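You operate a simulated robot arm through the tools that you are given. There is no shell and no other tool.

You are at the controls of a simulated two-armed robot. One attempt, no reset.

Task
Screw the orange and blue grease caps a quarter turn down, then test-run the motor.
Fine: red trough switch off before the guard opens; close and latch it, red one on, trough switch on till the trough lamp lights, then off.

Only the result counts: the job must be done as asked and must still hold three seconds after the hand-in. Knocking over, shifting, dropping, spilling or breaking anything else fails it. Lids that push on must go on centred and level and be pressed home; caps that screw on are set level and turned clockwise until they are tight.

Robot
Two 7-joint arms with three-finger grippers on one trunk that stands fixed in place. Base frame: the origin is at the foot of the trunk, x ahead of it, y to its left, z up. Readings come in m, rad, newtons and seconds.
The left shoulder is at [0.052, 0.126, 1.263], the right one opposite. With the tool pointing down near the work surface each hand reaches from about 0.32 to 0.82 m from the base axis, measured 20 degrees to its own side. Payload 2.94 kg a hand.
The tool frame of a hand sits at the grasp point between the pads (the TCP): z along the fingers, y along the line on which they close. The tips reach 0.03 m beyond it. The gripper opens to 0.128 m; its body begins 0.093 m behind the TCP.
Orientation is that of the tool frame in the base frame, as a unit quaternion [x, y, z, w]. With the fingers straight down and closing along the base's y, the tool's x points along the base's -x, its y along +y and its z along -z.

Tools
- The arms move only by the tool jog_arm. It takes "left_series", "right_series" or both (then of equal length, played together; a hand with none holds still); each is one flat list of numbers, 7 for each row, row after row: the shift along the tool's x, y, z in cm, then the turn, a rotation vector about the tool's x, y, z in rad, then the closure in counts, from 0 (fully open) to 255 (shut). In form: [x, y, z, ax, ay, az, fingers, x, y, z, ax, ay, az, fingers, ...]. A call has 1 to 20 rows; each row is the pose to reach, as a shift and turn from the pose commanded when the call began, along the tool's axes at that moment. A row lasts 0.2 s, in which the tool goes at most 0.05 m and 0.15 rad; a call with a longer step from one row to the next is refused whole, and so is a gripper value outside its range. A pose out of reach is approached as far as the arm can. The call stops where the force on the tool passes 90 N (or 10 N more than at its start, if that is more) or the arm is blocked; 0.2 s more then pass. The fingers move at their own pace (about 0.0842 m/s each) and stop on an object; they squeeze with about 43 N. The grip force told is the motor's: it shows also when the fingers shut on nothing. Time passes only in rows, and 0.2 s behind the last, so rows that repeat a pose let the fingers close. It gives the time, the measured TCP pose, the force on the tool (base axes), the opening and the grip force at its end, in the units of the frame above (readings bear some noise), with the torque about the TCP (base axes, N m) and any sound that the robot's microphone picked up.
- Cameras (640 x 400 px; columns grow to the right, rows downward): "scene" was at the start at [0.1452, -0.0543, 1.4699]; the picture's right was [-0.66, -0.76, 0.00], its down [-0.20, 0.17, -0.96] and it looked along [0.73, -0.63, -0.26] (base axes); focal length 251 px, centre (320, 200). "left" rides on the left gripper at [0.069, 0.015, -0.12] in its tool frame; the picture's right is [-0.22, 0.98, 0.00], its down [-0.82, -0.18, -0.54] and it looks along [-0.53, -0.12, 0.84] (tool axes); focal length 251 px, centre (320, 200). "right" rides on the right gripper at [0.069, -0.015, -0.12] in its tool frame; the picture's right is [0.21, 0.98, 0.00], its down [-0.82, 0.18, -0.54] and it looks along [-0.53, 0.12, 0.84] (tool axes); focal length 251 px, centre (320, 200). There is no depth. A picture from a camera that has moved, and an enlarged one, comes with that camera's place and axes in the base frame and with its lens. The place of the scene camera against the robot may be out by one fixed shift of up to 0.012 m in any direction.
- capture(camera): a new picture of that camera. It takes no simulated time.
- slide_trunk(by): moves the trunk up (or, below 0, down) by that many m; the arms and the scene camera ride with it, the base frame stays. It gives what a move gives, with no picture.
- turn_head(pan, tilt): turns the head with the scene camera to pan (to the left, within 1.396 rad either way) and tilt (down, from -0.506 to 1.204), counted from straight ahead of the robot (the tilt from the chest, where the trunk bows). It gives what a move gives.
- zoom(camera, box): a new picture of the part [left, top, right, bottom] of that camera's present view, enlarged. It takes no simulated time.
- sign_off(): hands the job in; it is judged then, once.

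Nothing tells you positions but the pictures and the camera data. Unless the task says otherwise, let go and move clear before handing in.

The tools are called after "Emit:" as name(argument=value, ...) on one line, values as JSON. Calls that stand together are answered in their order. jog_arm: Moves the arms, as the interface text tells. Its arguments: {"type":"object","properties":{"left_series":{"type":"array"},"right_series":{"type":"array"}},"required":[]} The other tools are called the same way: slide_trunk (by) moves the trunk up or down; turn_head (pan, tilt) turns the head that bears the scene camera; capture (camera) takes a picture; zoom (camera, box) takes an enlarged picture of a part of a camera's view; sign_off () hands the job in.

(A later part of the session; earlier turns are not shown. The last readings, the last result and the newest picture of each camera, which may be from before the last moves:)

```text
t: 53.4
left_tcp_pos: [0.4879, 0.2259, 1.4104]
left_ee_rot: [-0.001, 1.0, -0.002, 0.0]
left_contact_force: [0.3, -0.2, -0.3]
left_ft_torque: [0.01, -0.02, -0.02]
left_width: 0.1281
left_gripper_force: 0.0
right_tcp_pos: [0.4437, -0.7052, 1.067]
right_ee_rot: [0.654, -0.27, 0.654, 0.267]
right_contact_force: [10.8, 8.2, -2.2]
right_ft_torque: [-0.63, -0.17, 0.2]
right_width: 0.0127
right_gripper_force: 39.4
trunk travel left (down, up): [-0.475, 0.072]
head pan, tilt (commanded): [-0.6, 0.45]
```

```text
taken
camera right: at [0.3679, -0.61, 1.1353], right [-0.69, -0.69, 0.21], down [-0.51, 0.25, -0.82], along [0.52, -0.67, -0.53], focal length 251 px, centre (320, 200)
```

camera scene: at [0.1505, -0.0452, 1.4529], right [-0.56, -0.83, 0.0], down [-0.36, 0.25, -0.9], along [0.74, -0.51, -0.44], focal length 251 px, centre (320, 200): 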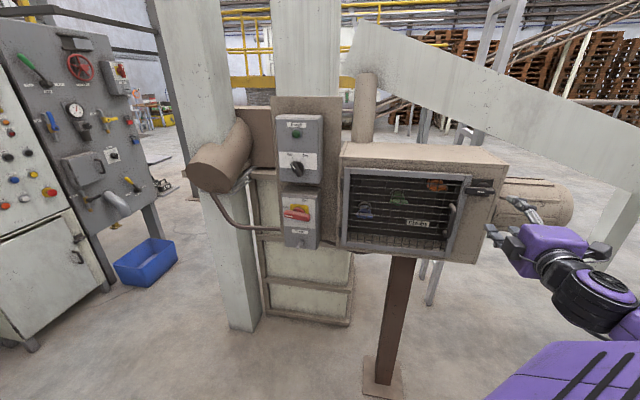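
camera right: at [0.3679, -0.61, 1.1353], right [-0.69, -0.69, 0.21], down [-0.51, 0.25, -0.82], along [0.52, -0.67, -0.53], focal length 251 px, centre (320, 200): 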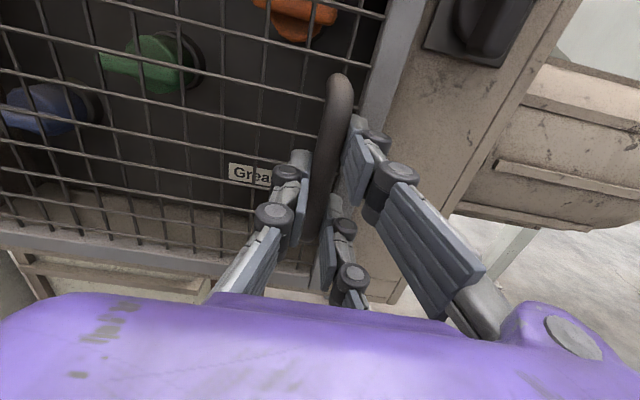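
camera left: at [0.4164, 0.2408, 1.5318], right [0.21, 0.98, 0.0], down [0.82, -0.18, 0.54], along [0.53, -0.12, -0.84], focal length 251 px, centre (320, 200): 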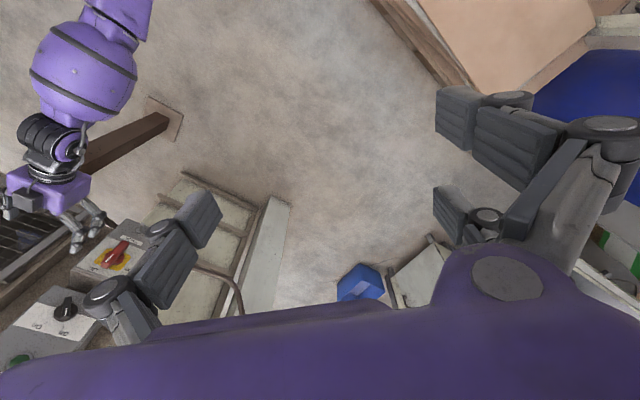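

Handle gripped. The hinge is at about s=-0.12, so the handle radius is about 0.306 m. I'll pull the door open along its arc, turning the hand with it, to about 17° first.

Emit:
jog_arm(right_series=[0, -0.3, -1.5, -0.05, 0, 0, 255, 0, -0.63, -3.03, -0.1, 0, 0, 255, 0, -1.07, -4.5, -0.15, 0, 0, 255, 0, -1.56, -5.98, -0.2, 0, 0, 255, 0, -2.15, -7.4, -0.25, 0, 0, 255, 0, -2.79, -8.83, -0.3, 0, 0, 255])

Emit:
capture(camera="right")

Emit:
capture(camera="scene")

```text
t: 54.8
left_tcp_pos: [0.4878, 0.2269, 1.4101]
left_ee_rot: [-0.001, 1.0, -0.001, 0.0]
left_contact_force: [0.5, -0.6, 0.0]
left_ft_torque: [-0.05, 0.04, 0.0]
left_width: 0.1279
left_gripper_force: 0.1
right_tcp_pos: [0.3999, -0.6231, 1.0667]
right_ee_rot: [0.606, -0.366, 0.605, 0.365]
right_contact_force: [10.9, 3.7, 6.9]
right_ft_torque: [-0.39, -0.11, 0.03]
right_width: 0.0126
right_gripper_force: 39.0
trunk travel left (down, up): [-0.475, 0.072]
head pan, tilt (commanded): [-0.6, 0.45]
```

```text
taken
camera right: at [0.3556, -0.5094, 1.1353], right [-0.86, -0.46, 0.21], down [-0.41, 0.4, -0.82], along [0.29, -0.8, -0.53], focal length 251 px, centre (320, 200)
```

right: 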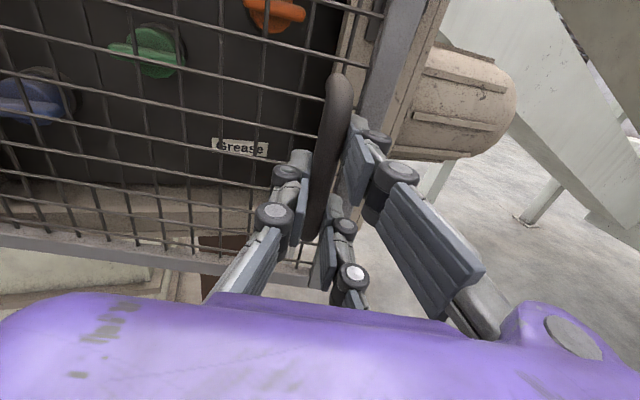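

```text
taken
camera scene: at [0.152, -0.0431, 1.4529], right [-0.56, -0.83, 0.0], down [-0.36, 0.24, -0.9], along [0.74, -0.51, -0.44], focal length 251 px, centre (320, 200)
```

scene: 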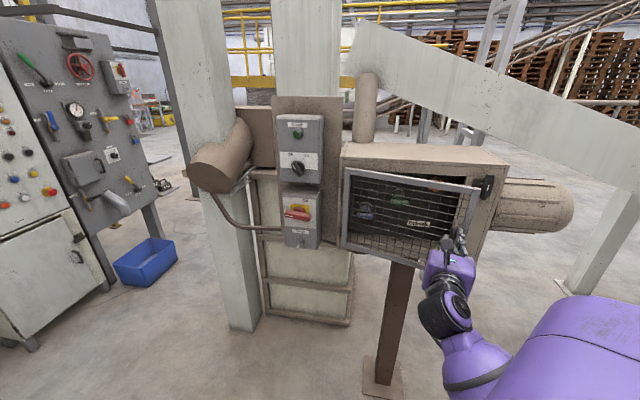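

The door is swinging well. I'll keep pulling along the arc to about 46°.

Emit:
jog_arm(right_series=[0, -0.63, -3.03, -0.1, 0, 0, 255, 0, -1.56, -5.98, -0.2, 0, 0, 255, 0, -2.79, -8.83, -0.3, 0, 0, 255, 0, -4.28, -11.54, -0.4, 0, 0, 255, 0, -6.05, -14.08, -0.5, 0, 0, 255])

Emit:
capture(camera="right")

Emit:
capture(camera="scene")

```text
t: 56.0
left_tcp_pos: [0.4831, 0.2271, 1.4117]
left_ee_rot: [-0.002, 1.0, 0.0, 0.002]
left_contact_force: [0.9, 1.3, 0.0]
left_ft_torque: [-0.03, 0.0, 0.01]
left_width: 0.1281
left_gripper_force: 0.1
right_tcp_pos: [0.3823, -0.4697, 1.0664]
right_ee_rot: [-0.495, 0.506, -0.495, -0.504]
right_contact_force: [-14.4, 1.8, 12.3]
right_ft_torque: [0.64, 0.59, -0.2]
right_width: 0.0131
right_gripper_force: 39.8
trunk travel left (down, up): [-0.475, 0.072]
head pan, tilt (commanded): [-0.6, 0.45]
```

```text
taken
camera right: at [0.3995, -0.3507, 1.1357], right [-0.98, 0.02, 0.21], down [-0.17, 0.55, -0.82], along [-0.13, -0.84, -0.53], focal length 251 px, centre (320, 200)
```

right: 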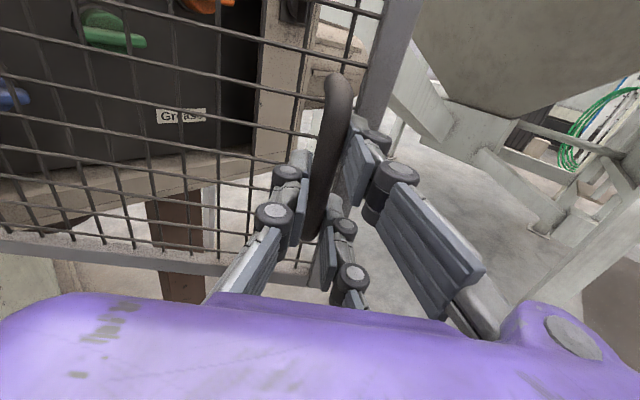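

```text
taken
camera scene: at [0.1479, -0.0431, 1.4533], right [-0.56, -0.83, 0.0], down [-0.36, 0.24, -0.9], along [0.74, -0.51, -0.43], focal length 251 px, centre (320, 200)
```

scene: 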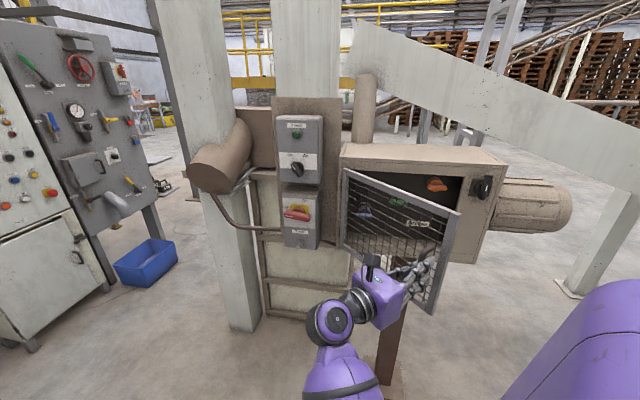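

The door is at about 46° and the arm still follows. I'll continue pulling to about 69°.

Emit:
jog_arm(right_series=[0, -0.63, -3.03, -0.1, 0, 0, 255, 0, -1.56, -5.98, -0.2, 0, 0, 255, 0, -2.79, -8.83, -0.3, 0, 0, 255, 0, -4.28, -11.54, -0.4, 0, 0, 255])

Emit:
capture(camera="scene")

```text
t: 57.0
left_tcp_pos: [0.4801, 0.2295, 1.4121]
left_ee_rot: [-0.001, 1.0, -0.001, 0.003]
left_contact_force: [-0.2, 0.0, -0.2]
left_ft_torque: [-0.01, -0.03, -0.03]
left_width: 0.1281
left_gripper_force: 0.0
right_tcp_pos: [0.4237, -0.3513, 1.068]
right_ee_rot: [-0.384, 0.598, -0.382, -0.591]
right_contact_force: [-45.2, 26.2, -8.4]
right_ft_torque: [0.76, 0.43, -0.34]
right_width: 0.013
right_gripper_force: 39.6
trunk travel left (down, up): [-0.475, 0.072]
head pan, tilt (commanded): [-0.6, 0.45]
```

```text
taken
camera scene: at [0.1447, -0.0405, 1.4536], right [-0.56, -0.83, 0.0], down [-0.36, 0.24, -0.9], along [0.74, -0.51, -0.43], focal length 251 px, centre (320, 200)
```

scene: 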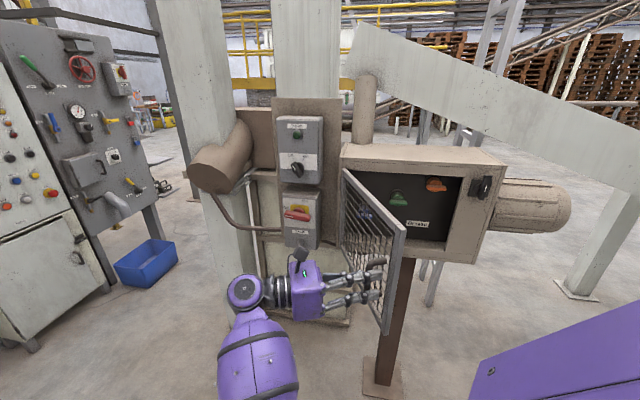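

The door is at about 69°. The sideways force shows the true radius is about 1 cm larger than assumed. I'll relax that, release the handle, and check that the door stays put.

Emit:
jog_arm(right_series=[0, 0.5, 0, 0, 0, 0, 255, 0, 1.0, 0, 0, 0, 0, 255, 0, 1.0, 0, 0, 0, 0, 150, 0, 1.0, 0, 0, 0, 0, 150, 0, 1.0, 0, 0, 0, 0, 150, 0, 1.0, -3, 0, 0, 0, 150, 0, 1.0, -6, 0, 0, 0, 150, 0, 1.0, -10, 0, 0, 0, 150])

Emit:
capture(camera="right")

Emit:
capture(camera="scene")

```text
t: 58.8
left_tcp_pos: [0.4859, 0.2261, 1.4113]
left_ee_rot: [-0.001, 1.0, -0.001, 0.001]
left_contact_force: [0.4, 0.4, 0.6]
left_ft_torque: [-0.06, 0.01, 0.01]
left_width: 0.1281
left_gripper_force: 0.0
right_tcp_pos: [0.4607, -0.2594, 1.0662]
right_ee_rot: [-0.388, 0.593, -0.386, -0.591]
right_contact_force: [0.1, -0.5, -0.5]
right_ft_torque: [-0.04, 0.01, 0.0]
right_width: 0.0525
right_gripper_force: 0.0
trunk travel left (down, up): [-0.475, 0.072]
head pan, tilt (commanded): [-0.6, 0.45]
```

```text
taken
camera right: at [0.5226, -0.156, 1.1355], right [-0.89, 0.39, 0.22], down [0.05, 0.57, -0.82], along [-0.44, -0.72, -0.53], focal length 251 px, centre (320, 200)
```

right: 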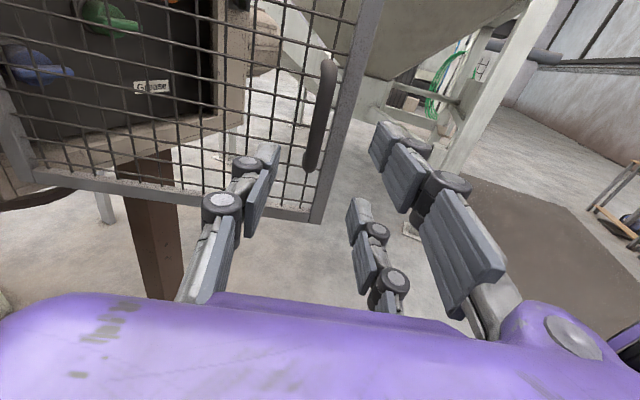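

```text
taken
camera scene: at [0.1509, -0.0439, 1.4529], right [-0.56, -0.83, 0.0], down [-0.36, 0.25, -0.9], along [0.74, -0.51, -0.43], focal length 251 px, centre (320, 200)
```

scene: 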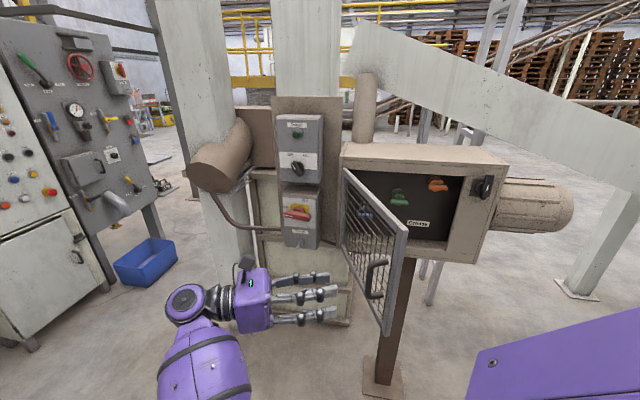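

The door stays open at about 69°. To open it wider I'll push from inside, so I'll lift the right hand above the door while turning it back toward the machine, then cross over to the right side.

Emit:
jog_arm(right_series=[5, 0, -1, 0.12, 0, 0, 150, 10, 0, -1.5, 0.24, 0, 0, 150, 15, 0, -1.5, 0.36, 0, 0, 150, 20, 0, -1, 0.48, 0, 0, 150, 25, 0, 0, 0.6, 0, 0, 200, 30, 0, 0, 0.72, 0, 0, 255, 30.4, -0.4, 2.6, 0.84, 0, 0, 255, 30.4, -0.8, 5.2, 0.96, 0, 0, 255, 30.4, -1.2, 7.8, 1.08, 0, 0, 255, 30.4, -1.5, 10.4, 1.2, 0, 0, 255])

Emit:
capture(camera="scene")

Emit:
capture(camera="right")

```text
refused: row 1 steps farther than a row can; nothing moved
```

```text
taken
camera scene: at [0.1509, -0.0439, 1.4529], right [-0.56, -0.83, 0.0], down [-0.36, 0.25, -0.9], along [0.74, -0.51, -0.43], focal length 251 px, centre (320, 200)
```

scene: 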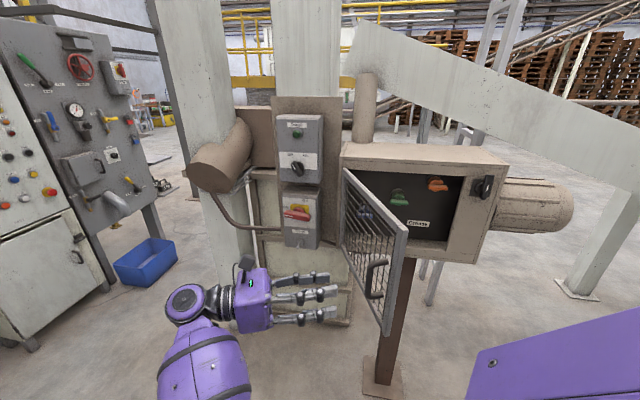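

```text
taken
camera right: at [0.5226, -0.156, 1.1355], right [-0.89, 0.39, 0.22], down [0.05, 0.57, -0.82], along [-0.44, -0.72, -0.53], focal length 251 px, centre (320, 200)
```

right: 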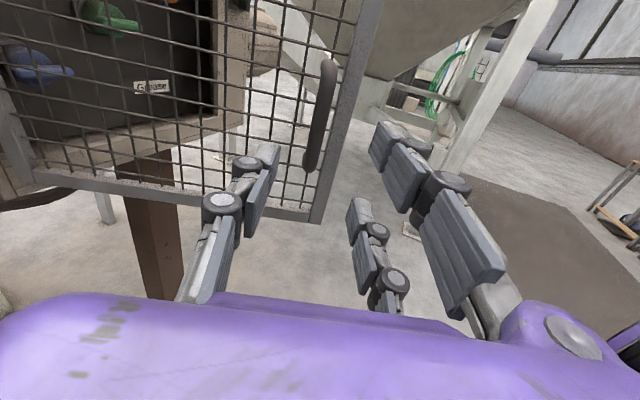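

One row was slightly over the step limit and nothing moved. I'll resend with smaller steps.

Emit:
jog_arm(right_series=[4.5, 0, -0.5, 0.11, 0, 0, 150, 9, 0, -1, 0.22, 0, 0, 150, 13.5, 0, -1, 0.33, 0, 0, 150, 18, 0, -1, 0.44, 0, 0, 150, 22.5, 0, -0.5, 0.55, 0, 0, 200, 27, 0, 0, 0.66, 0, 0, 255, 30.4, -0.3, 1.5, 0.77, 0, 0, 255, 30.4, -0.7, 4, 0.88, 0, 0, 255, 30.4, -1.1, 7, 0.99, 0, 0, 255, 30.4, -1.3, 9, 1.1, 0, 0, 255, 30.4, -1.5, 10.4, 1.2, 0, 0, 255])

Emit:
capture(camera="scene")

Emit:
capture(camera="right")

```text
t: 61.2
left_tcp_pos: [0.4819, 0.2198, 1.4144]
left_ee_rot: [0.0, 1.0, 0.001, 0.002]
left_contact_force: [-2.2, -1.3, 0.6]
left_ft_torque: [0.15, -0.05, 0.0]
left_width: 0.1279
left_gripper_force: 0.0
right_tcp_pos: [0.4861, -0.368, 1.3978]
right_ee_rot: [0.653, -0.274, 0.654, 0.267]
right_contact_force: [-1.2, -0.3, -0.2]
right_ft_torque: [0.04, 0.02, 0.12]
right_width: 0.0
right_gripper_force: 2.9
right hand out of reach, approached as far as the arm can: row 9, 10, 11
trunk travel left (down, up): [-0.475, 0.072]
head pan, tilt (commanded): [-0.6, 0.45]
```

```text
taken
camera scene: at [0.1467, -0.0493, 1.4531], right [-0.56, -0.83, 0.0], down [-0.36, 0.25, -0.9], along [0.74, -0.51, -0.43], focal length 251 px, centre (320, 200)
```

scene: 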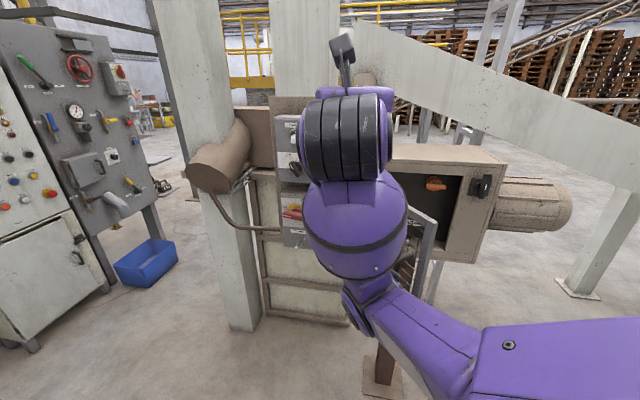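

```text
taken
camera right: at [0.411, -0.272, 1.4668], right [-0.69, -0.69, 0.21], down [-0.51, 0.26, -0.82], along [0.51, -0.67, -0.53], focal length 251 px, centre (320, 200)
```

right: 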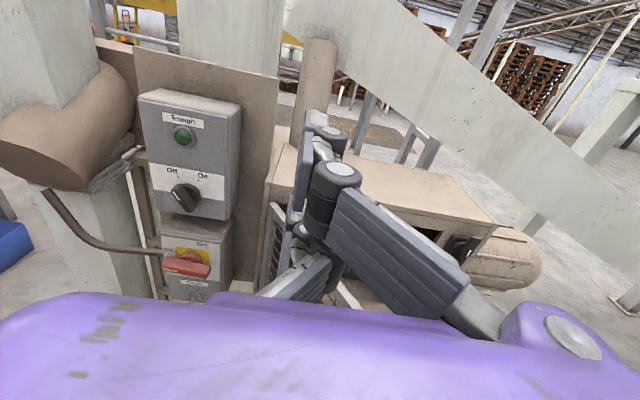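

The hand is above the door, pointing at the machine. I'll shift right past the door's free edge and a little down.

Emit:
jog_arm(right_series=[0, 4, -1, 0, 0, 0, 255, 0, 8, -2, 0, 0, 0, 255, -2, 12, -2, 0, 0, 0, 255, -4, 16, -2, 0, 0, 0, 255, -6, 20, -2, 0, 0, 0, 255, -8, 24, -2, 0, 0, 0, 255])

Emit:
capture(camera="scene")

Emit:
capture(camera="right")

```text
t: 62.8
left_tcp_pos: [0.486, 0.2297, 1.411]
left_ee_rot: [0.001, 1.0, -0.002, 0.001]
left_contact_force: [0.2, 1.7, -0.4]
left_ft_torque: [-0.14, 0.05, 0.0]
left_width: 0.1279
left_gripper_force: 0.1
right_tcp_pos: [0.3254, -0.6212, 1.3112]
right_ee_rot: [0.676, -0.268, 0.621, 0.292]
right_contact_force: [0.3, 0.8, 0.7]
right_ft_torque: [0.02, 0.03, -0.1]
right_width: 0.0
right_gripper_force: 3.1
right hand out of reach, approached as far as the arm can: row 1, 2, 3, 4, 5, 6
trunk travel left (down, up): [-0.475, 0.072]
head pan, tilt (commanded): [-0.6, 0.45]
stopped in row 6 (right hand): the arm was blocked; the commanded pose is now the measured one
```

```text
taken
camera scene: at [0.1511, -0.0398, 1.453], right [-0.56, -0.83, 0.0], down [-0.36, 0.24, -0.9], along [0.74, -0.51, -0.43], focal length 251 px, centre (320, 200)
```

scene: 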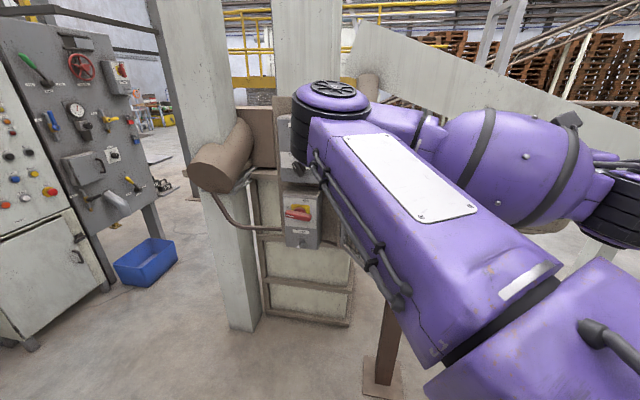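

```text
taken
camera right: at [0.2592, -0.5232, 1.3847], right [-0.69, -0.67, 0.27], down [-0.57, 0.27, -0.78], along [0.45, -0.69, -0.57], focal length 251 px, centre (320, 200)
```

right: 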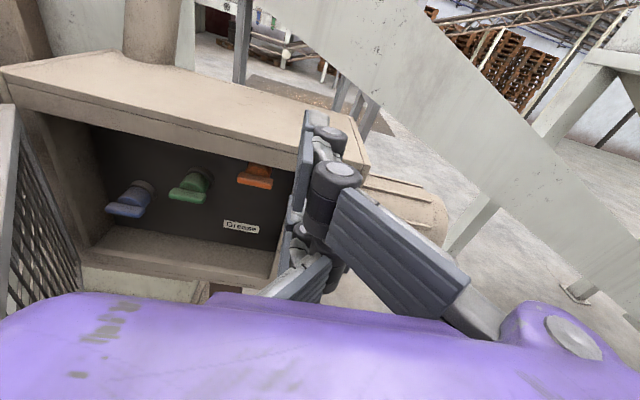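

The arm flipped back to an elbow-up posture while crossing, then stopped; contact forces are near zero. The hand is now right of the door with a good view of the three caps. I'll move it slightly right, back and down in small steps and watch the elbow.

Emit:
zoom(camera="right", box=[80, 100, 320, 260])

Emit:
jog_arm(right_series=[-1.5, 1.6, -1.3, 0.0095, 0.019, 0.021, 255, -3, 3.3, -2.6, 0.019, 0.038, 0.042, 255, -5, 5, -4, 0.0286, 0.0578, 0.0638, 255])

Emit:
capture(camera="scene")

```text
2.50 times, centred on (200, 180) of right
camera zoom: at [0.2592, -0.5232, 1.3847], right [-0.69, -0.67, 0.27], down [-0.57, 0.27, -0.78], along [0.45, -0.69, -0.57], focal length 629 px, centre (620, 250)
```

zoom: 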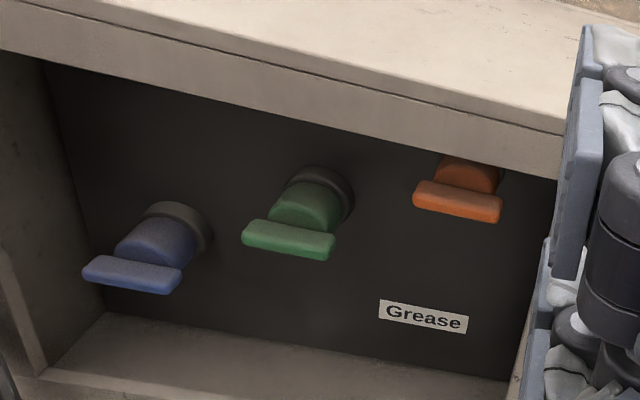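

```text
t: 63.6
left_tcp_pos: [0.4878, 0.2221, 1.4105]
left_ee_rot: [0.001, 1.0, 0.0, 0.0]
left_contact_force: [1.2, -0.1, 0.1]
left_ft_torque: [0.06, 0.08, -0.02]
left_width: 0.1281
left_gripper_force: 0.1
right_tcp_pos: [0.2597, -0.6309, 1.2631]
right_ee_rot: [0.654, -0.272, 0.653, 0.269]
right_contact_force: [0.5, -0.1, 0.8]
right_ft_torque: [0.01, -0.01, -0.04]
right_width: 0.0
right_gripper_force: 2.7
right hand out of reach, approached as far as the arm can: row 1
trunk travel left (down, up): [-0.475, 0.072]
head pan, tilt (commanded): [-0.6, 0.45]
```

```text
taken
camera scene: at [0.1527, -0.046, 1.4525], right [-0.56, -0.83, 0.0], down [-0.36, 0.25, -0.9], along [0.74, -0.51, -0.44], focal length 251 px, centre (320, 200)
```

scene: 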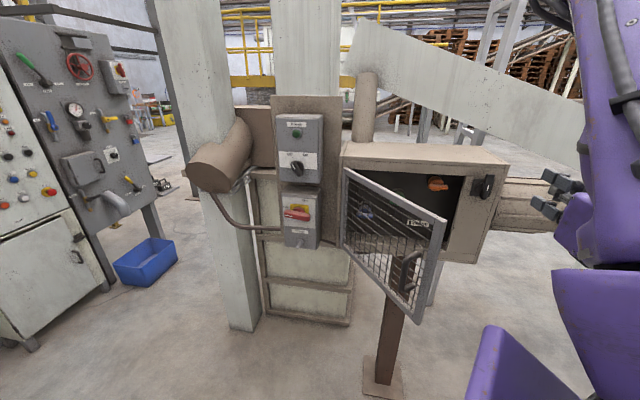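

The door was nudged back to about 50° during that crossing and nothing else changed. The arm is now elbow-up on the right. I'll lower the hand to door height on the right side, clear of the door.

Emit:
jog_arm(right_series=[-4, 0, 0, 0, 0, 0, 255, -8, 0, 0, 0, 0, 0, 255, -12, 0, 0, 0, 0, 0, 255, -16, 0, 0, 0, 0, 0, 255, -19, 0, 0, 0, 0, 0, 255])

Emit:
capture(camera="scene")

Emit:
capture(camera="right")

```text
t: 64.8
left_tcp_pos: [0.4861, 0.2233, 1.4126]
left_ee_rot: [0.001, 1.0, 0.001, 0.0]
left_contact_force: [-0.5, 0.3, 1.0]
left_ft_torque: [0.02, 0.0, 0.01]
left_width: 0.128
left_gripper_force: 0.0
right_tcp_pos: [0.257, -0.6342, 1.0787]
right_ee_rot: [0.654, -0.275, 0.652, 0.268]
right_contact_force: [0.8, 0.2, 0.7]
right_ft_torque: [0.05, 0.01, 0.02]
right_width: 0.0
right_gripper_force: 3.5
right hand out of reach, approached as far as the arm can: row 5
trunk travel left (down, up): [-0.475, 0.072]
head pan, tilt (commanded): [-0.6, 0.45]
```

```text
taken
camera scene: at [0.1508, -0.0452, 1.4529], right [-0.56, -0.83, 0.0], down [-0.36, 0.25, -0.9], along [0.74, -0.51, -0.44], focal length 251 px, centre (320, 200)
```

scene: 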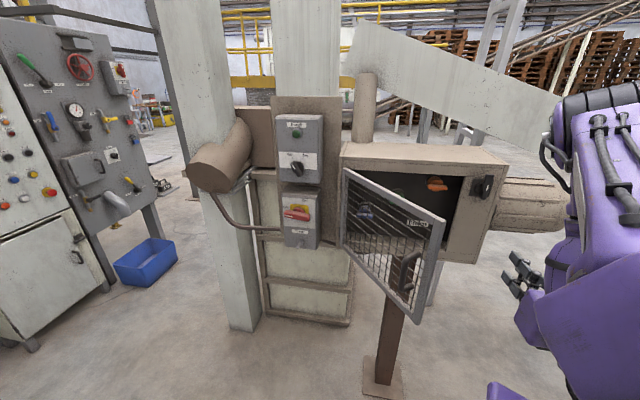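

```text
taken
camera right: at [0.1829, -0.5396, 1.1483], right [-0.69, -0.69, 0.21], down [-0.51, 0.26, -0.82], along [0.51, -0.67, -0.53], focal length 251 px, centre (320, 200)
```

right: 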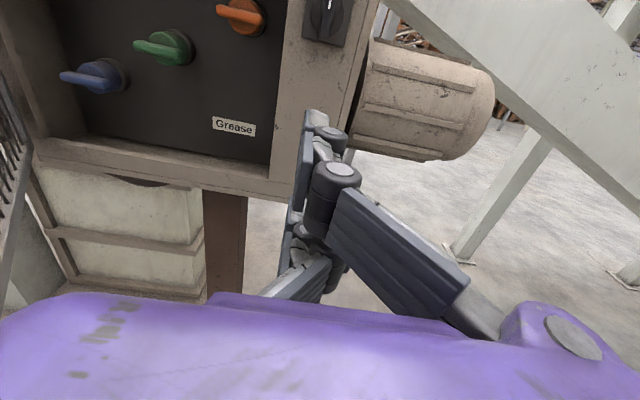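

The hand is at door height on the right. I'll move it forward and then sweep left so it pushes the inner side of the door wider.

Emit:
jog_arm(right_series=[0, -2.5, 4, 0, 0, 0, 255, 0, -5, 8, 0, 0, 0, 255, 0, -8.5, 9, 0, 0, 0, 255, 0, -12, 9, 0, 0, 0, 255, 0, -15, 9, 0, 0, 0, 255, 0, -18, 9, 0, 0, 0, 255])

Emit:
capture(camera="scene")

Emit:
capture(camera="right")

```text
t: 66.2
left_tcp_pos: [0.4858, 0.224, 1.4118]
left_ee_rot: [0.001, 1.0, 0.0, 0.001]
left_contact_force: [-0.4, -0.1, -0.5]
left_ft_torque: [-0.01, 0.01, 0.0]
left_width: 0.1281
left_gripper_force: 0.0
right_tcp_pos: [0.371, -0.6431, 1.1172]
right_ee_rot: [0.654, -0.273, 0.654, 0.266]
right_contact_force: [-0.3, 0.4, -0.2]
right_ft_torque: [-0.01, -0.02, 0.02]
right_width: 0.0002
right_gripper_force: 2.4
right hand out of reach, approached as far as the arm can: row 1, 2, 3, 4, 5, 6
trunk travel left (down, up): [-0.475, 0.072]
head pan, tilt (commanded): [-0.6, 0.45]
```

```text
taken
camera scene: at [0.1507, -0.0449, 1.4529], right [-0.56, -0.83, 0.0], down [-0.36, 0.25, -0.9], along [0.74, -0.51, -0.44], focal length 251 px, centre (320, 200)
```

scene: 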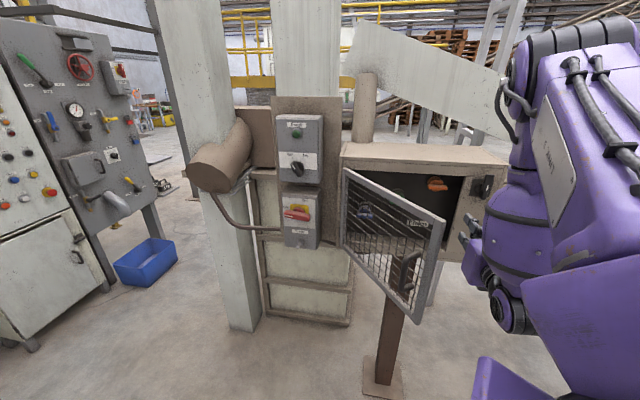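

```text
taken
camera right: at [0.2961, -0.548, 1.1856], right [-0.69, -0.69, 0.21], down [-0.51, 0.26, -0.82], along [0.52, -0.67, -0.53], focal length 251 px, centre (320, 200)
```

right: 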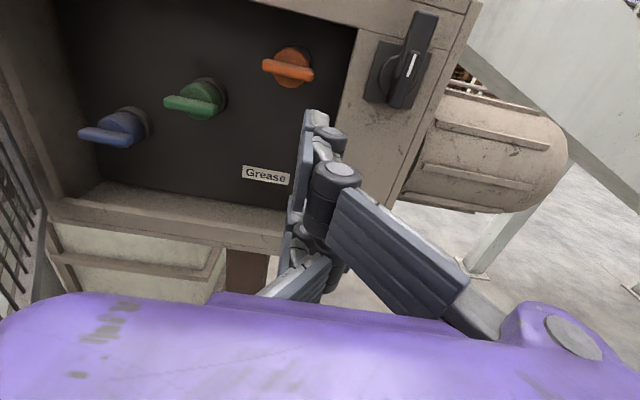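

In this elbow-up posture the level hand is at its roll limit. Since a downward-pointing hand suits this posture, I'll back off, pitch the fingers down and use them to push the door from above and inside.

Emit:
jog_arm(right_series=[1.5, 0.5, -1.5, 0, -0.14, 0, 255, 3, 1, -3, 0, -0.28, 0, 255, 4.5, 1.5, -4.5, 0, -0.42, 0, 255, 6, 2, -6, 0, -0.56, 0, 255, 8, 2, -6, 0, -0.7, 0, 255, 10, 2, -6, 0, -0.84, 0, 255])

Emit:
capture(camera="scene")

```text
t: 67.6
left_tcp_pos: [0.4849, 0.2242, 1.4119]
left_ee_rot: [0.0, 1.0, 0.0, 0.001]
left_contact_force: [0.3, 0.5, -0.4]
left_ft_torque: [-0.03, 0.01, -0.01]
left_width: 0.1281
left_gripper_force: 0.1
right_tcp_pos: [0.315, -0.6151, 1.2196]
right_ee_rot: [0.862, -0.359, 0.33, 0.134]
right_contact_force: [0.5, -0.8, -0.6]
right_ft_torque: [-0.02, -0.02, -0.04]
right_width: 0.0002
right_gripper_force: 3.2
trunk travel left (down, up): [-0.475, 0.072]
head pan, tilt (commanded): [-0.6, 0.45]
```

```text
taken
camera scene: at [0.1507, -0.0447, 1.453], right [-0.56, -0.83, 0.0], down [-0.36, 0.25, -0.9], along [0.74, -0.51, -0.44], focal length 251 px, centre (320, 200)
```

scene: 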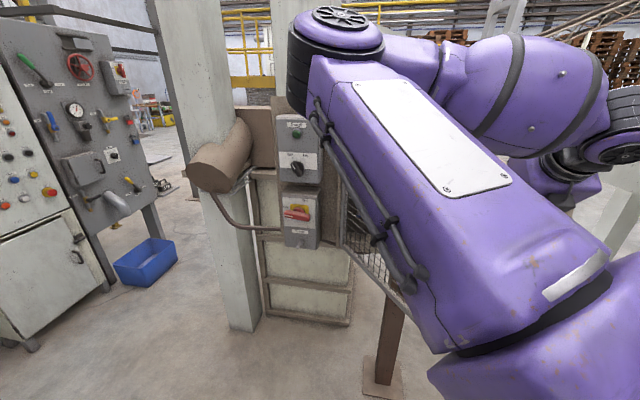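

The arm is comfortable with the fingers pitched down. I'll continue the pitch to vertical and begin rolling, watching for reach limits.

Emit:
jog_arm(right_series=[0, 0, 0, 0, -0.14, 0, 255, 0, 0, 0, 0, -0.28, 0, 255, 0, 0, 0, 0, -0.42, 0, 255, 0, 0, 0, 0, -0.56, 0, 255, 0, 0, 0, 0, -0.7, 0, 255])

Emit:
jog_arm(right_series=[0, 0, 0, 0, 0, -0.14, 255, 0, 0, 0, 0, 0, -0.28, 255, 0, 0, 0, 0, 0, -0.42, 255])

Emit:
capture(camera="right")

```text
t: 68.8
left_tcp_pos: [0.4858, 0.2226, 1.4114]
left_ee_rot: [0.001, 1.0, 0.0, 0.001]
left_contact_force: [0.9, -0.7, 0.1]
left_ft_torque: [0.03, 0.0, 0.05]
left_width: 0.1279
left_gripper_force: 0.1
right_tcp_pos: [0.3152, -0.6164, 1.2179]
right_ee_rot: [0.924, -0.383, 0.013, 0.002]
right_contact_force: [0.6, -1.0, 0.1]
right_ft_torque: [0.0, -0.02, -0.01]
right_width: 0.0
right_gripper_force: 2.9
trunk travel left (down, up): [-0.475, 0.072]
head pan, tilt (commanded): [-0.6, 0.45]
```

```text
t: 69.6
left_tcp_pos: [0.4855, 0.2247, 1.4134]
left_ee_rot: [0.0, 1.0, -0.001, 0.002]
left_contact_force: [0.1, 0.2, -0.3]
left_ft_torque: [0.0, 0.01, 0.03]
left_width: 0.128
left_gripper_force: 0.1
right_tcp_pos: [0.3151, -0.6152, 1.2188]
right_ee_rot: [0.983, -0.182, 0.015, 0.004]
right_contact_force: [0.7, -0.9, 0.2]
right_ft_torque: [0.0, -0.02, 0.01]
right_width: 0.0001
right_gripper_force: 3.0
trunk travel left (down, up): [-0.475, 0.072]
head pan, tilt (commanded): [-0.6, 0.45]
```

```text
taken
camera right: at [0.3817, -0.6243, 1.3398], right [-0.15, -0.99, 0.01], down [-0.85, 0.13, 0.52], along [-0.51, 0.07, -0.86], focal length 251 px, centre (320, 200)
```

right: 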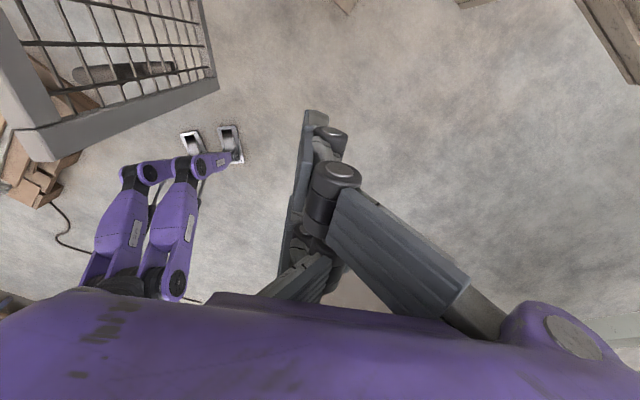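

Rolling this way is unrestricted. I'll continue the roll so the hand's natural side faces the robot, well above the door.

Emit:
jog_arm(right_series=[0, 0, 0, 0, 0, -0.143, 255, 0, 0, 0, 0, 0, -0.286, 255, 0, 0, 0, 0, 0, -0.429, 255, 0, 0, 0, 0, 0, -0.572, 255, 0, 0, 0, 0, 0, -0.715, 255, 0, 0, 0, 0, 0, -0.858, 255, 0, 0, 0, 0, 0, -1.0, 255, 0, 0, 0, 0, 0, -1.143, 255, 0, 0, 0, 0, 0, -1.286, 255, 0, 0, 0, 0, 0, -1.43, 255])

Emit:
jog_arm(right_series=[0, 0, 0, 0, 0, -0.143, 255, 0, 0, 0, 0, 0, -0.286, 255, 0, 0, 0, 0, 0, -0.429, 255, 0, 0, 0, 0, 0, -0.572, 255, 0, 0, 0, 0, 0, -0.715, 255, 0, 0, 0, 0, 0, -0.858, 255, 0, 0, 0, 0, 0, -1.0, 255, 0, 0, 0, 0, 0, -1.143, 255, 0, 0, 0, 0, 0, -1.29, 255])

Emit:
capture(camera="right")

Emit:
capture(camera="scene")

```text
t: 71.8
left_tcp_pos: [0.4853, 0.2241, 1.4126]
left_ee_rot: [0.001, 1.0, -0.001, 0.002]
left_contact_force: [0.5, -0.6, 1.0]
left_ft_torque: [0.05, 0.01, 0.01]
left_width: 0.128
left_gripper_force: 0.1
right_tcp_pos: [0.3156, -0.6159, 1.2183]
right_ee_rot: [0.861, 0.508, 0.007, 0.013]
right_contact_force: [0.6, 0.4, -0.5]
right_ft_torque: [0.01, -0.03, -0.01]
right_width: 0.0
right_gripper_force: 3.1
trunk travel left (down, up): [-0.475, 0.072]
head pan, tilt (commanded): [-0.6, 0.45]
```

```text
t: 73.8
left_tcp_pos: [0.485, 0.224, 1.4132]
left_ee_rot: [0.001, 1.0, -0.001, 0.002]
left_contact_force: [0.2, 0.6, 0.4]
left_ft_torque: [0.03, -0.04, 0.01]
left_width: 0.1282
left_gripper_force: 0.1
right_tcp_pos: [0.4454, -0.6464, 1.1628]
right_ee_rot: [0.448, 0.894, -0.005, 0.013]
right_contact_force: [-1.2, -0.1, -0.6]
right_ft_torque: [-0.03, -0.03, 0.0]
right_width: 0.0
right_gripper_force: 3.3
right hand out of reach, approached as far as the arm can: row 4, 5, 6, 7, 8, 9
trunk travel left (down, up): [-0.475, 0.072]
head pan, tilt (commanded): [-0.6, 0.45]
```

```text
taken
camera right: at [0.3889, -0.5967, 1.2796], right [0.65, 0.76, 0.0], down [0.63, -0.54, 0.56], along [0.42, -0.37, -0.83], focal length 251 px, centre (320, 200)
```

right: 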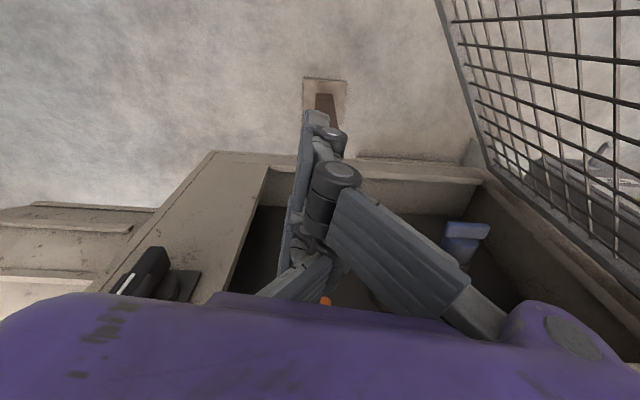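

```text
taken
camera scene: at [0.1501, -0.0445, 1.4531], right [-0.56, -0.83, 0.0], down [-0.36, 0.25, -0.9], along [0.74, -0.51, -0.43], focal length 251 px, centre (320, 200)
```

scene: 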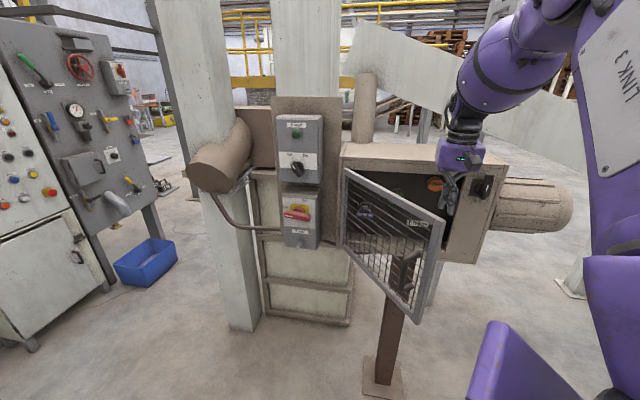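

The fingers now point down in front of the open box, on the inner side of the door, with no contact. I'll ease the hand back toward the robot and then sweep left to push the door open wider.

Emit:
jog_arm(right_series=[3.3, -0.5, 1, 0, 0, 0, 255, 6.6, -1, 2, 0, 0, 0, 255, 9.9, -1.45, 3, 0, 0, 0, 255, 10.4, 2, 3, 0, 0, 0, 255, 11, 6, 3, 0, 0, 0, 255])

Emit:
capture(camera="scene")

```text
t: 75.0
left_tcp_pos: [0.4857, 0.2257, 1.4131]
left_ee_rot: [0.001, 1.0, -0.001, 0.001]
left_contact_force: [-0.3, 0.5, 0.1]
left_ft_torque: [-0.04, 0.02, -0.01]
left_width: 0.128
left_gripper_force: 0.1
right_tcp_pos: [0.442, -0.5215, 1.1201]
right_ee_rot: [0.449, 0.894, -0.006, 0.01]
right_contact_force: [0.9, 1.5, 0.3]
right_ft_torque: [-0.02, 0.0, 0.01]
right_width: 0.0
right_gripper_force: 2.9
right hand out of reach, approached as far as the arm can: row 1, 2, 3, 4, 5
trunk travel left (down, up): [-0.475, 0.072]
head pan, tilt (commanded): [-0.6, 0.45]
```

```text
taken
camera scene: at [0.1508, -0.0433, 1.453], right [-0.56, -0.83, 0.0], down [-0.36, 0.24, -0.9], along [0.74, -0.51, -0.43], focal length 251 px, centre (320, 200)
```

scene: 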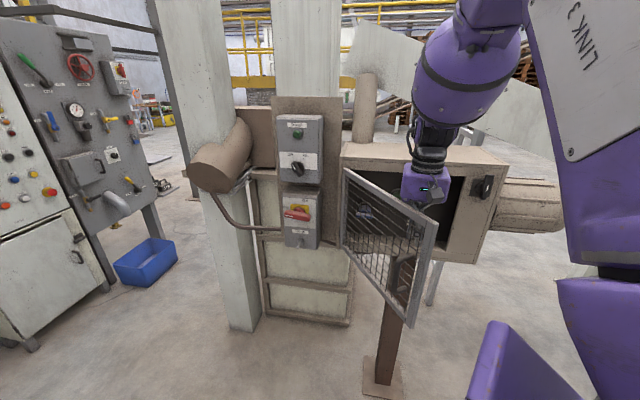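

The hand is just behind the door's inner face. I'll keep sweeping left.

Emit:
jog_arm(right_series=[0.5, 3.5, 0, 0, 0, 0, 255, 1, 7, 0, 0, 0, 0, 255, 1.5, 10.5, 0, 0, 0, 0, 255, 2, 14, 0, 0, 0, 0, 255])

Emit:
capture(camera="scene")

```text
t: 76.0
left_tcp_pos: [0.4946, 0.2322, 1.4062]
left_ee_rot: [0.0, 1.0, -0.003, -0.003]
left_contact_force: [1.8, 2.2, -0.9]
left_ft_torque: [-0.17, 0.18, -0.02]
left_width: 0.1277
left_gripper_force: 0.1
right_tcp_pos: [0.569, -0.4153, 1.1527]
right_ee_rot: [0.461, 0.887, -0.019, 0.004]
right_contact_force: [2.8, 1.4, -0.3]
right_ft_torque: [-0.21, 0.27, -0.03]
right_width: 0.0
right_gripper_force: 3.5
right hand out of reach, approached as far as the arm can: row 1, 2, 3, 4
trunk travel left (down, up): [-0.475, 0.072]
head pan, tilt (commanded): [-0.6, 0.45]
```

```text
taken
camera scene: at [0.1583, -0.0386, 1.4517], right [-0.57, -0.82, 0.01], down [-0.36, 0.24, -0.9], along [0.74, -0.51, -0.44], focal length 251 px, centre (320, 200)
```

scene: 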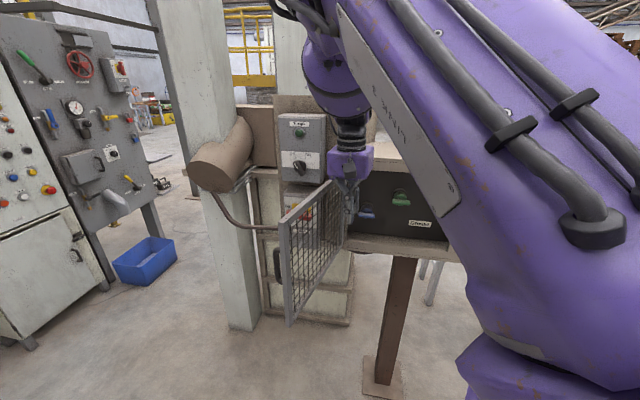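

The door is past 90°, at about 110°. The caps' wing bars sit at roughly blue (s=-0.05, z=1.04), green (0.047, 1.09) and orange (0.15, 1.15), all near n=0.89. I'll push the door a little wider for hand clearance.

Emit:
jog_arm(right_series=[0.4, 2.5, 0, 0, 0, 0, 255, 0.8, 5, 0, 0, 0, 0, 255, 1.2, 7.5, 0, 0, 0, 0, 255, 1.6, 10, 0, 0, 0, 0, 255])

Emit:
capture(camera="scene")

```text
t: 77.0
left_tcp_pos: [0.4801, 0.2256, 1.4145]
left_ee_rot: [-0.001, 1.0, -0.001, 0.003]
left_contact_force: [1.6, 1.6, -1.0]
left_ft_torque: [-0.25, 0.17, -0.02]
left_width: 0.1279
left_gripper_force: 0.1
right_tcp_pos: [0.6011, -0.3796, 1.1556]
right_ee_rot: [0.465, 0.885, -0.029, 0.0]
right_contact_force: [-59.1, -48.6, 18.8]
right_ft_torque: [2.72, -2.49, -1.25]
right_width: 0.0059
right_gripper_force: 7.4
right hand out of reach, approached as far as the arm can: row 1
trunk travel left (down, up): [-0.475, 0.072]
head pan, tilt (commanded): [-0.6, 0.45]
stopped in row 4 (right hand): the force on the tool passed its limit at 105 N (the readings are from after the stop); the commanded pose is now the measured one
```

```text
taken
camera scene: at [0.1449, -0.0438, 1.454], right [-0.56, -0.83, 0.0], down [-0.36, 0.24, -0.9], along [0.74, -0.51, -0.43], focal length 251 px, centre (320, 200)
```

scene: 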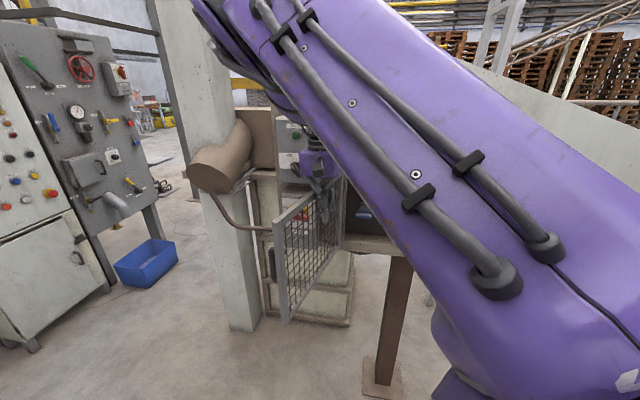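

The door reached its stop (force limit tripped). I'll back the hand off to the right and see where the door rests.

Emit:
jog_arm(right_series=[-0.4, -2.5, 0, 0, 0, 0, 255, -0.7, -5, 0, 0, 0, 0, 255, -1.0, -7, -2, 0, 0, 0, 255, -1, -7, -5, 0, 0, 0, 255])

Emit:
capture(camera="scene")

Emit:
capture(camera="left")

```text
t: 78.0
left_tcp_pos: [0.4872, 0.2259, 1.4108]
left_ee_rot: [0.001, 1.0, -0.001, 0.001]
left_contact_force: [0.6, 0.8, -0.2]
left_ft_torque: [-0.07, 0.04, 0.04]
left_width: 0.1281
left_gripper_force: 0.2
right_tcp_pos: [0.5652, -0.4116, 1.2041]
right_ee_rot: [0.458, 0.889, -0.021, 0.002]
right_contact_force: [0.3, -0.4, -0.3]
right_ft_torque: [-0.05, 0.03, 0.02]
right_width: 0.0
right_gripper_force: 3.4
trunk travel left (down, up): [-0.475, 0.072]
head pan, tilt (commanded): [-0.6, 0.45]
```

```text
taken
camera scene: at [0.1519, -0.0426, 1.4528], right [-0.56, -0.83, 0.0], down [-0.36, 0.24, -0.9], along [0.74, -0.51, -0.44], focal length 251 px, centre (320, 200)
```

scene: 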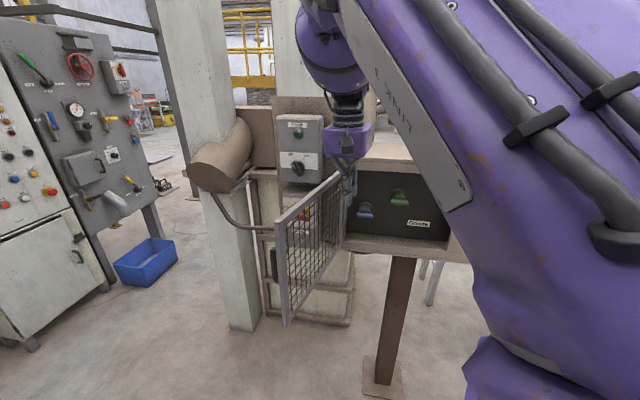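

```text
taken
camera left: at [0.4175, 0.2424, 1.5314], right [0.22, 0.98, 0.0], down [0.82, -0.18, 0.54], along [0.53, -0.12, -0.84], focal length 251 px, centre (320, 200)
```

left: 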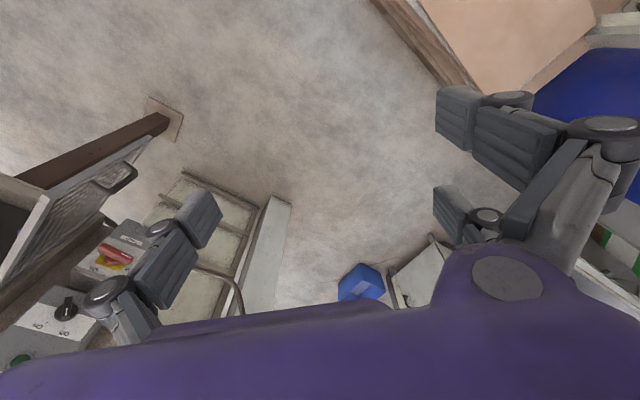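

The door rests at about 115° and the red switch is still at Off. Now I need the right arm back in its elbow-low posture. I'll raise and shift the hand to the right, then pitch it up in stages while watching the elbow.

Emit:
jog_arm(right_series=[-0.5, -3.5, -2, 0, 0, 0, 255, -1.1, -7.2, -4, 0, 0, 0, 255, -1.7, -11, -6, 0, 0, 0, 255, -2.2, -14.8, -8, 0, 0, 0, 255])

Emit:
jog_arm(right_series=[0, 0, 0, 0, -0.13, 0, 255, 0, 0, 0, 0, -0.26, 0, 255, 0, 0, 0, 0, -0.39, 0, 255, 0, 0, 0, 0, -0.52, 0, 255])

Emit:
capture(camera="scene")

```text
t: 79.0
left_tcp_pos: [0.4869, 0.2227, 1.4127]
left_ee_rot: [0.002, 1.0, 0.001, 0.002]
left_contact_force: [0.1, 0.5, 0.9]
left_ft_torque: [0.03, 0.0, -0.01]
left_width: 0.1281
left_gripper_force: 0.1
right_tcp_pos: [0.4913, -0.5224, 1.2808]
right_ee_rot: [0.459, 0.888, -0.021, -0.001]
right_contact_force: [-0.4, -0.5, -0.3]
right_ft_torque: [0.04, 0.0, 0.03]
right_width: 0.0001
right_gripper_force: 3.2
right hand out of reach, approached as far as the arm can: row 3, 4
trunk travel left (down, up): [-0.475, 0.072]
head pan, tilt (commanded): [-0.6, 0.45]
```

```text
t: 80.0
left_tcp_pos: [0.4859, 0.2255, 1.4122]
left_ee_rot: [0.001, 1.0, -0.001, 0.002]
left_contact_force: [-0.6, -0.3, -0.5]
left_ft_torque: [0.0, -0.01, 0.01]
left_width: 0.1282
left_gripper_force: 0.1
right_tcp_pos: [0.5434, -0.525, 1.2637]
right_ee_rot: [0.441, 0.856, -0.143, 0.228]
right_contact_force: [-0.8, -0.9, 0.7]
right_ft_torque: [0.0, 0.02, 0.01]
right_width: 0.0
right_gripper_force: 2.2
right hand out of reach, approached as far as the arm can: row 1, 2, 3, 4
trunk travel left (down, up): [-0.475, 0.072]
head pan, tilt (commanded): [-0.6, 0.45]
```

```text
taken
camera scene: at [0.1507, -0.0441, 1.453], right [-0.56, -0.83, 0.0], down [-0.36, 0.25, -0.9], along [0.74, -0.51, -0.43], focal length 251 px, centre (320, 200)
```

scene: 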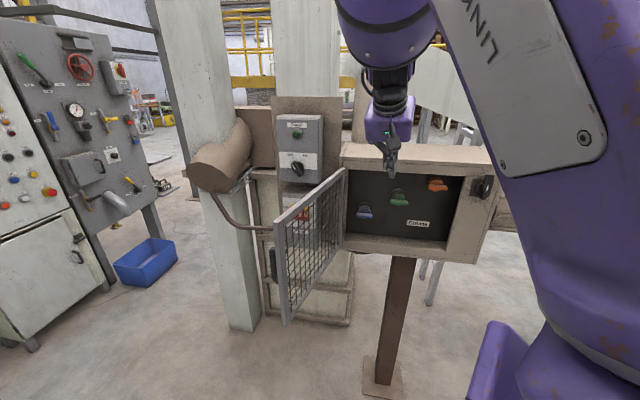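

The caps and open door are clearly visible. The hand drifted toward the machine because this posture is limited, so I'll pull back and up, return the fingers to vertical, and roll back the other way where the wrist has range.

Emit:
jog_arm(right_series=[2.65, -0.7, -2.75, 0, 0.13, 0, 255, 5.3, -1.4, -5.5, 0, 0.26, 0, 255, 7.95, -2.1, -8.25, 0, 0.39, 0, 255, 10.6, -2.8, -11, 0, 0.52, 0, 255])

Emit:
jog_arm(right_series=[0, 0, 0, 0, 0, 0.145, 255, 0, 0, 0, 0, 0, 0.29, 255, 0, 0, 0, 0, 0, 0.435, 255, 0, 0, 0, 0, 0, 0.58, 255, 0, 0, 0, 0, 0, 0.725, 255, 0, 0, 0, 0, 0, 0.87, 255, 0, 0, 0, 0, 0, 1.015, 255, 0, 0, 0, 0, 0, 1.16, 255, 0, 0, 0, 0, 0, 1.305, 255, 0, 0, 0, 0, 0, 1.45, 255])

Emit:
capture(camera="scene")

```text
t: 81.0
left_tcp_pos: [0.4853, 0.2231, 1.4125]
left_ee_rot: [0.002, 1.0, -0.001, 0.002]
left_contact_force: [-0.2, 0.6, -0.2]
left_ft_torque: [-0.01, 0.01, 0.0]
left_width: 0.128
left_gripper_force: 0.1
right_tcp_pos: [0.5001, -0.424, 1.2926]
right_ee_rot: [0.462, 0.886, -0.024, -0.005]
right_contact_force: [-0.6, 0.6, -0.1]
right_ft_torque: [-0.01, -0.02, 0.03]
right_width: 0.0
right_gripper_force: 2.6
right hand out of reach, approached as far as the arm can: row 1, 2, 3, 4
trunk travel left (down, up): [-0.475, 0.072]
head pan, tilt (commanded): [-0.6, 0.45]
```

```text
t: 83.2
left_tcp_pos: [0.4862, 0.2235, 1.4114]
left_ee_rot: [0.001, 1.0, -0.001, 0.002]
left_contact_force: [0.2, -0.4, 0.1]
left_ft_torque: [-0.01, 0.0, -0.01]
left_width: 0.1282
left_gripper_force: 0.1
right_tcp_pos: [0.5033, -0.4252, 1.2918]
right_ee_rot: [0.932, 0.361, -0.013, 0.015]
right_contact_force: [1.1, 0.5, -0.1]
right_ft_torque: [0.01, 0.01, 0.01]
right_width: 0.0
right_gripper_force: 3.4
trunk travel left (down, up): [-0.475, 0.072]
head pan, tilt (commanded): [-0.6, 0.45]
```

```text
taken
camera scene: at [0.151, -0.0449, 1.4529], right [-0.56, -0.83, 0.0], down [-0.36, 0.25, -0.9], along [0.74, -0.51, -0.44], focal length 251 px, centre (320, 200)
```

scene: 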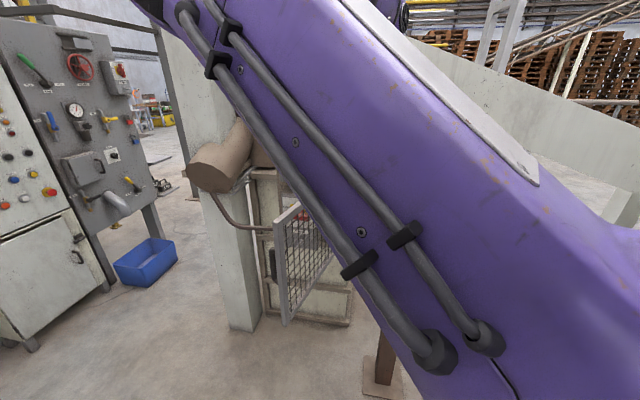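

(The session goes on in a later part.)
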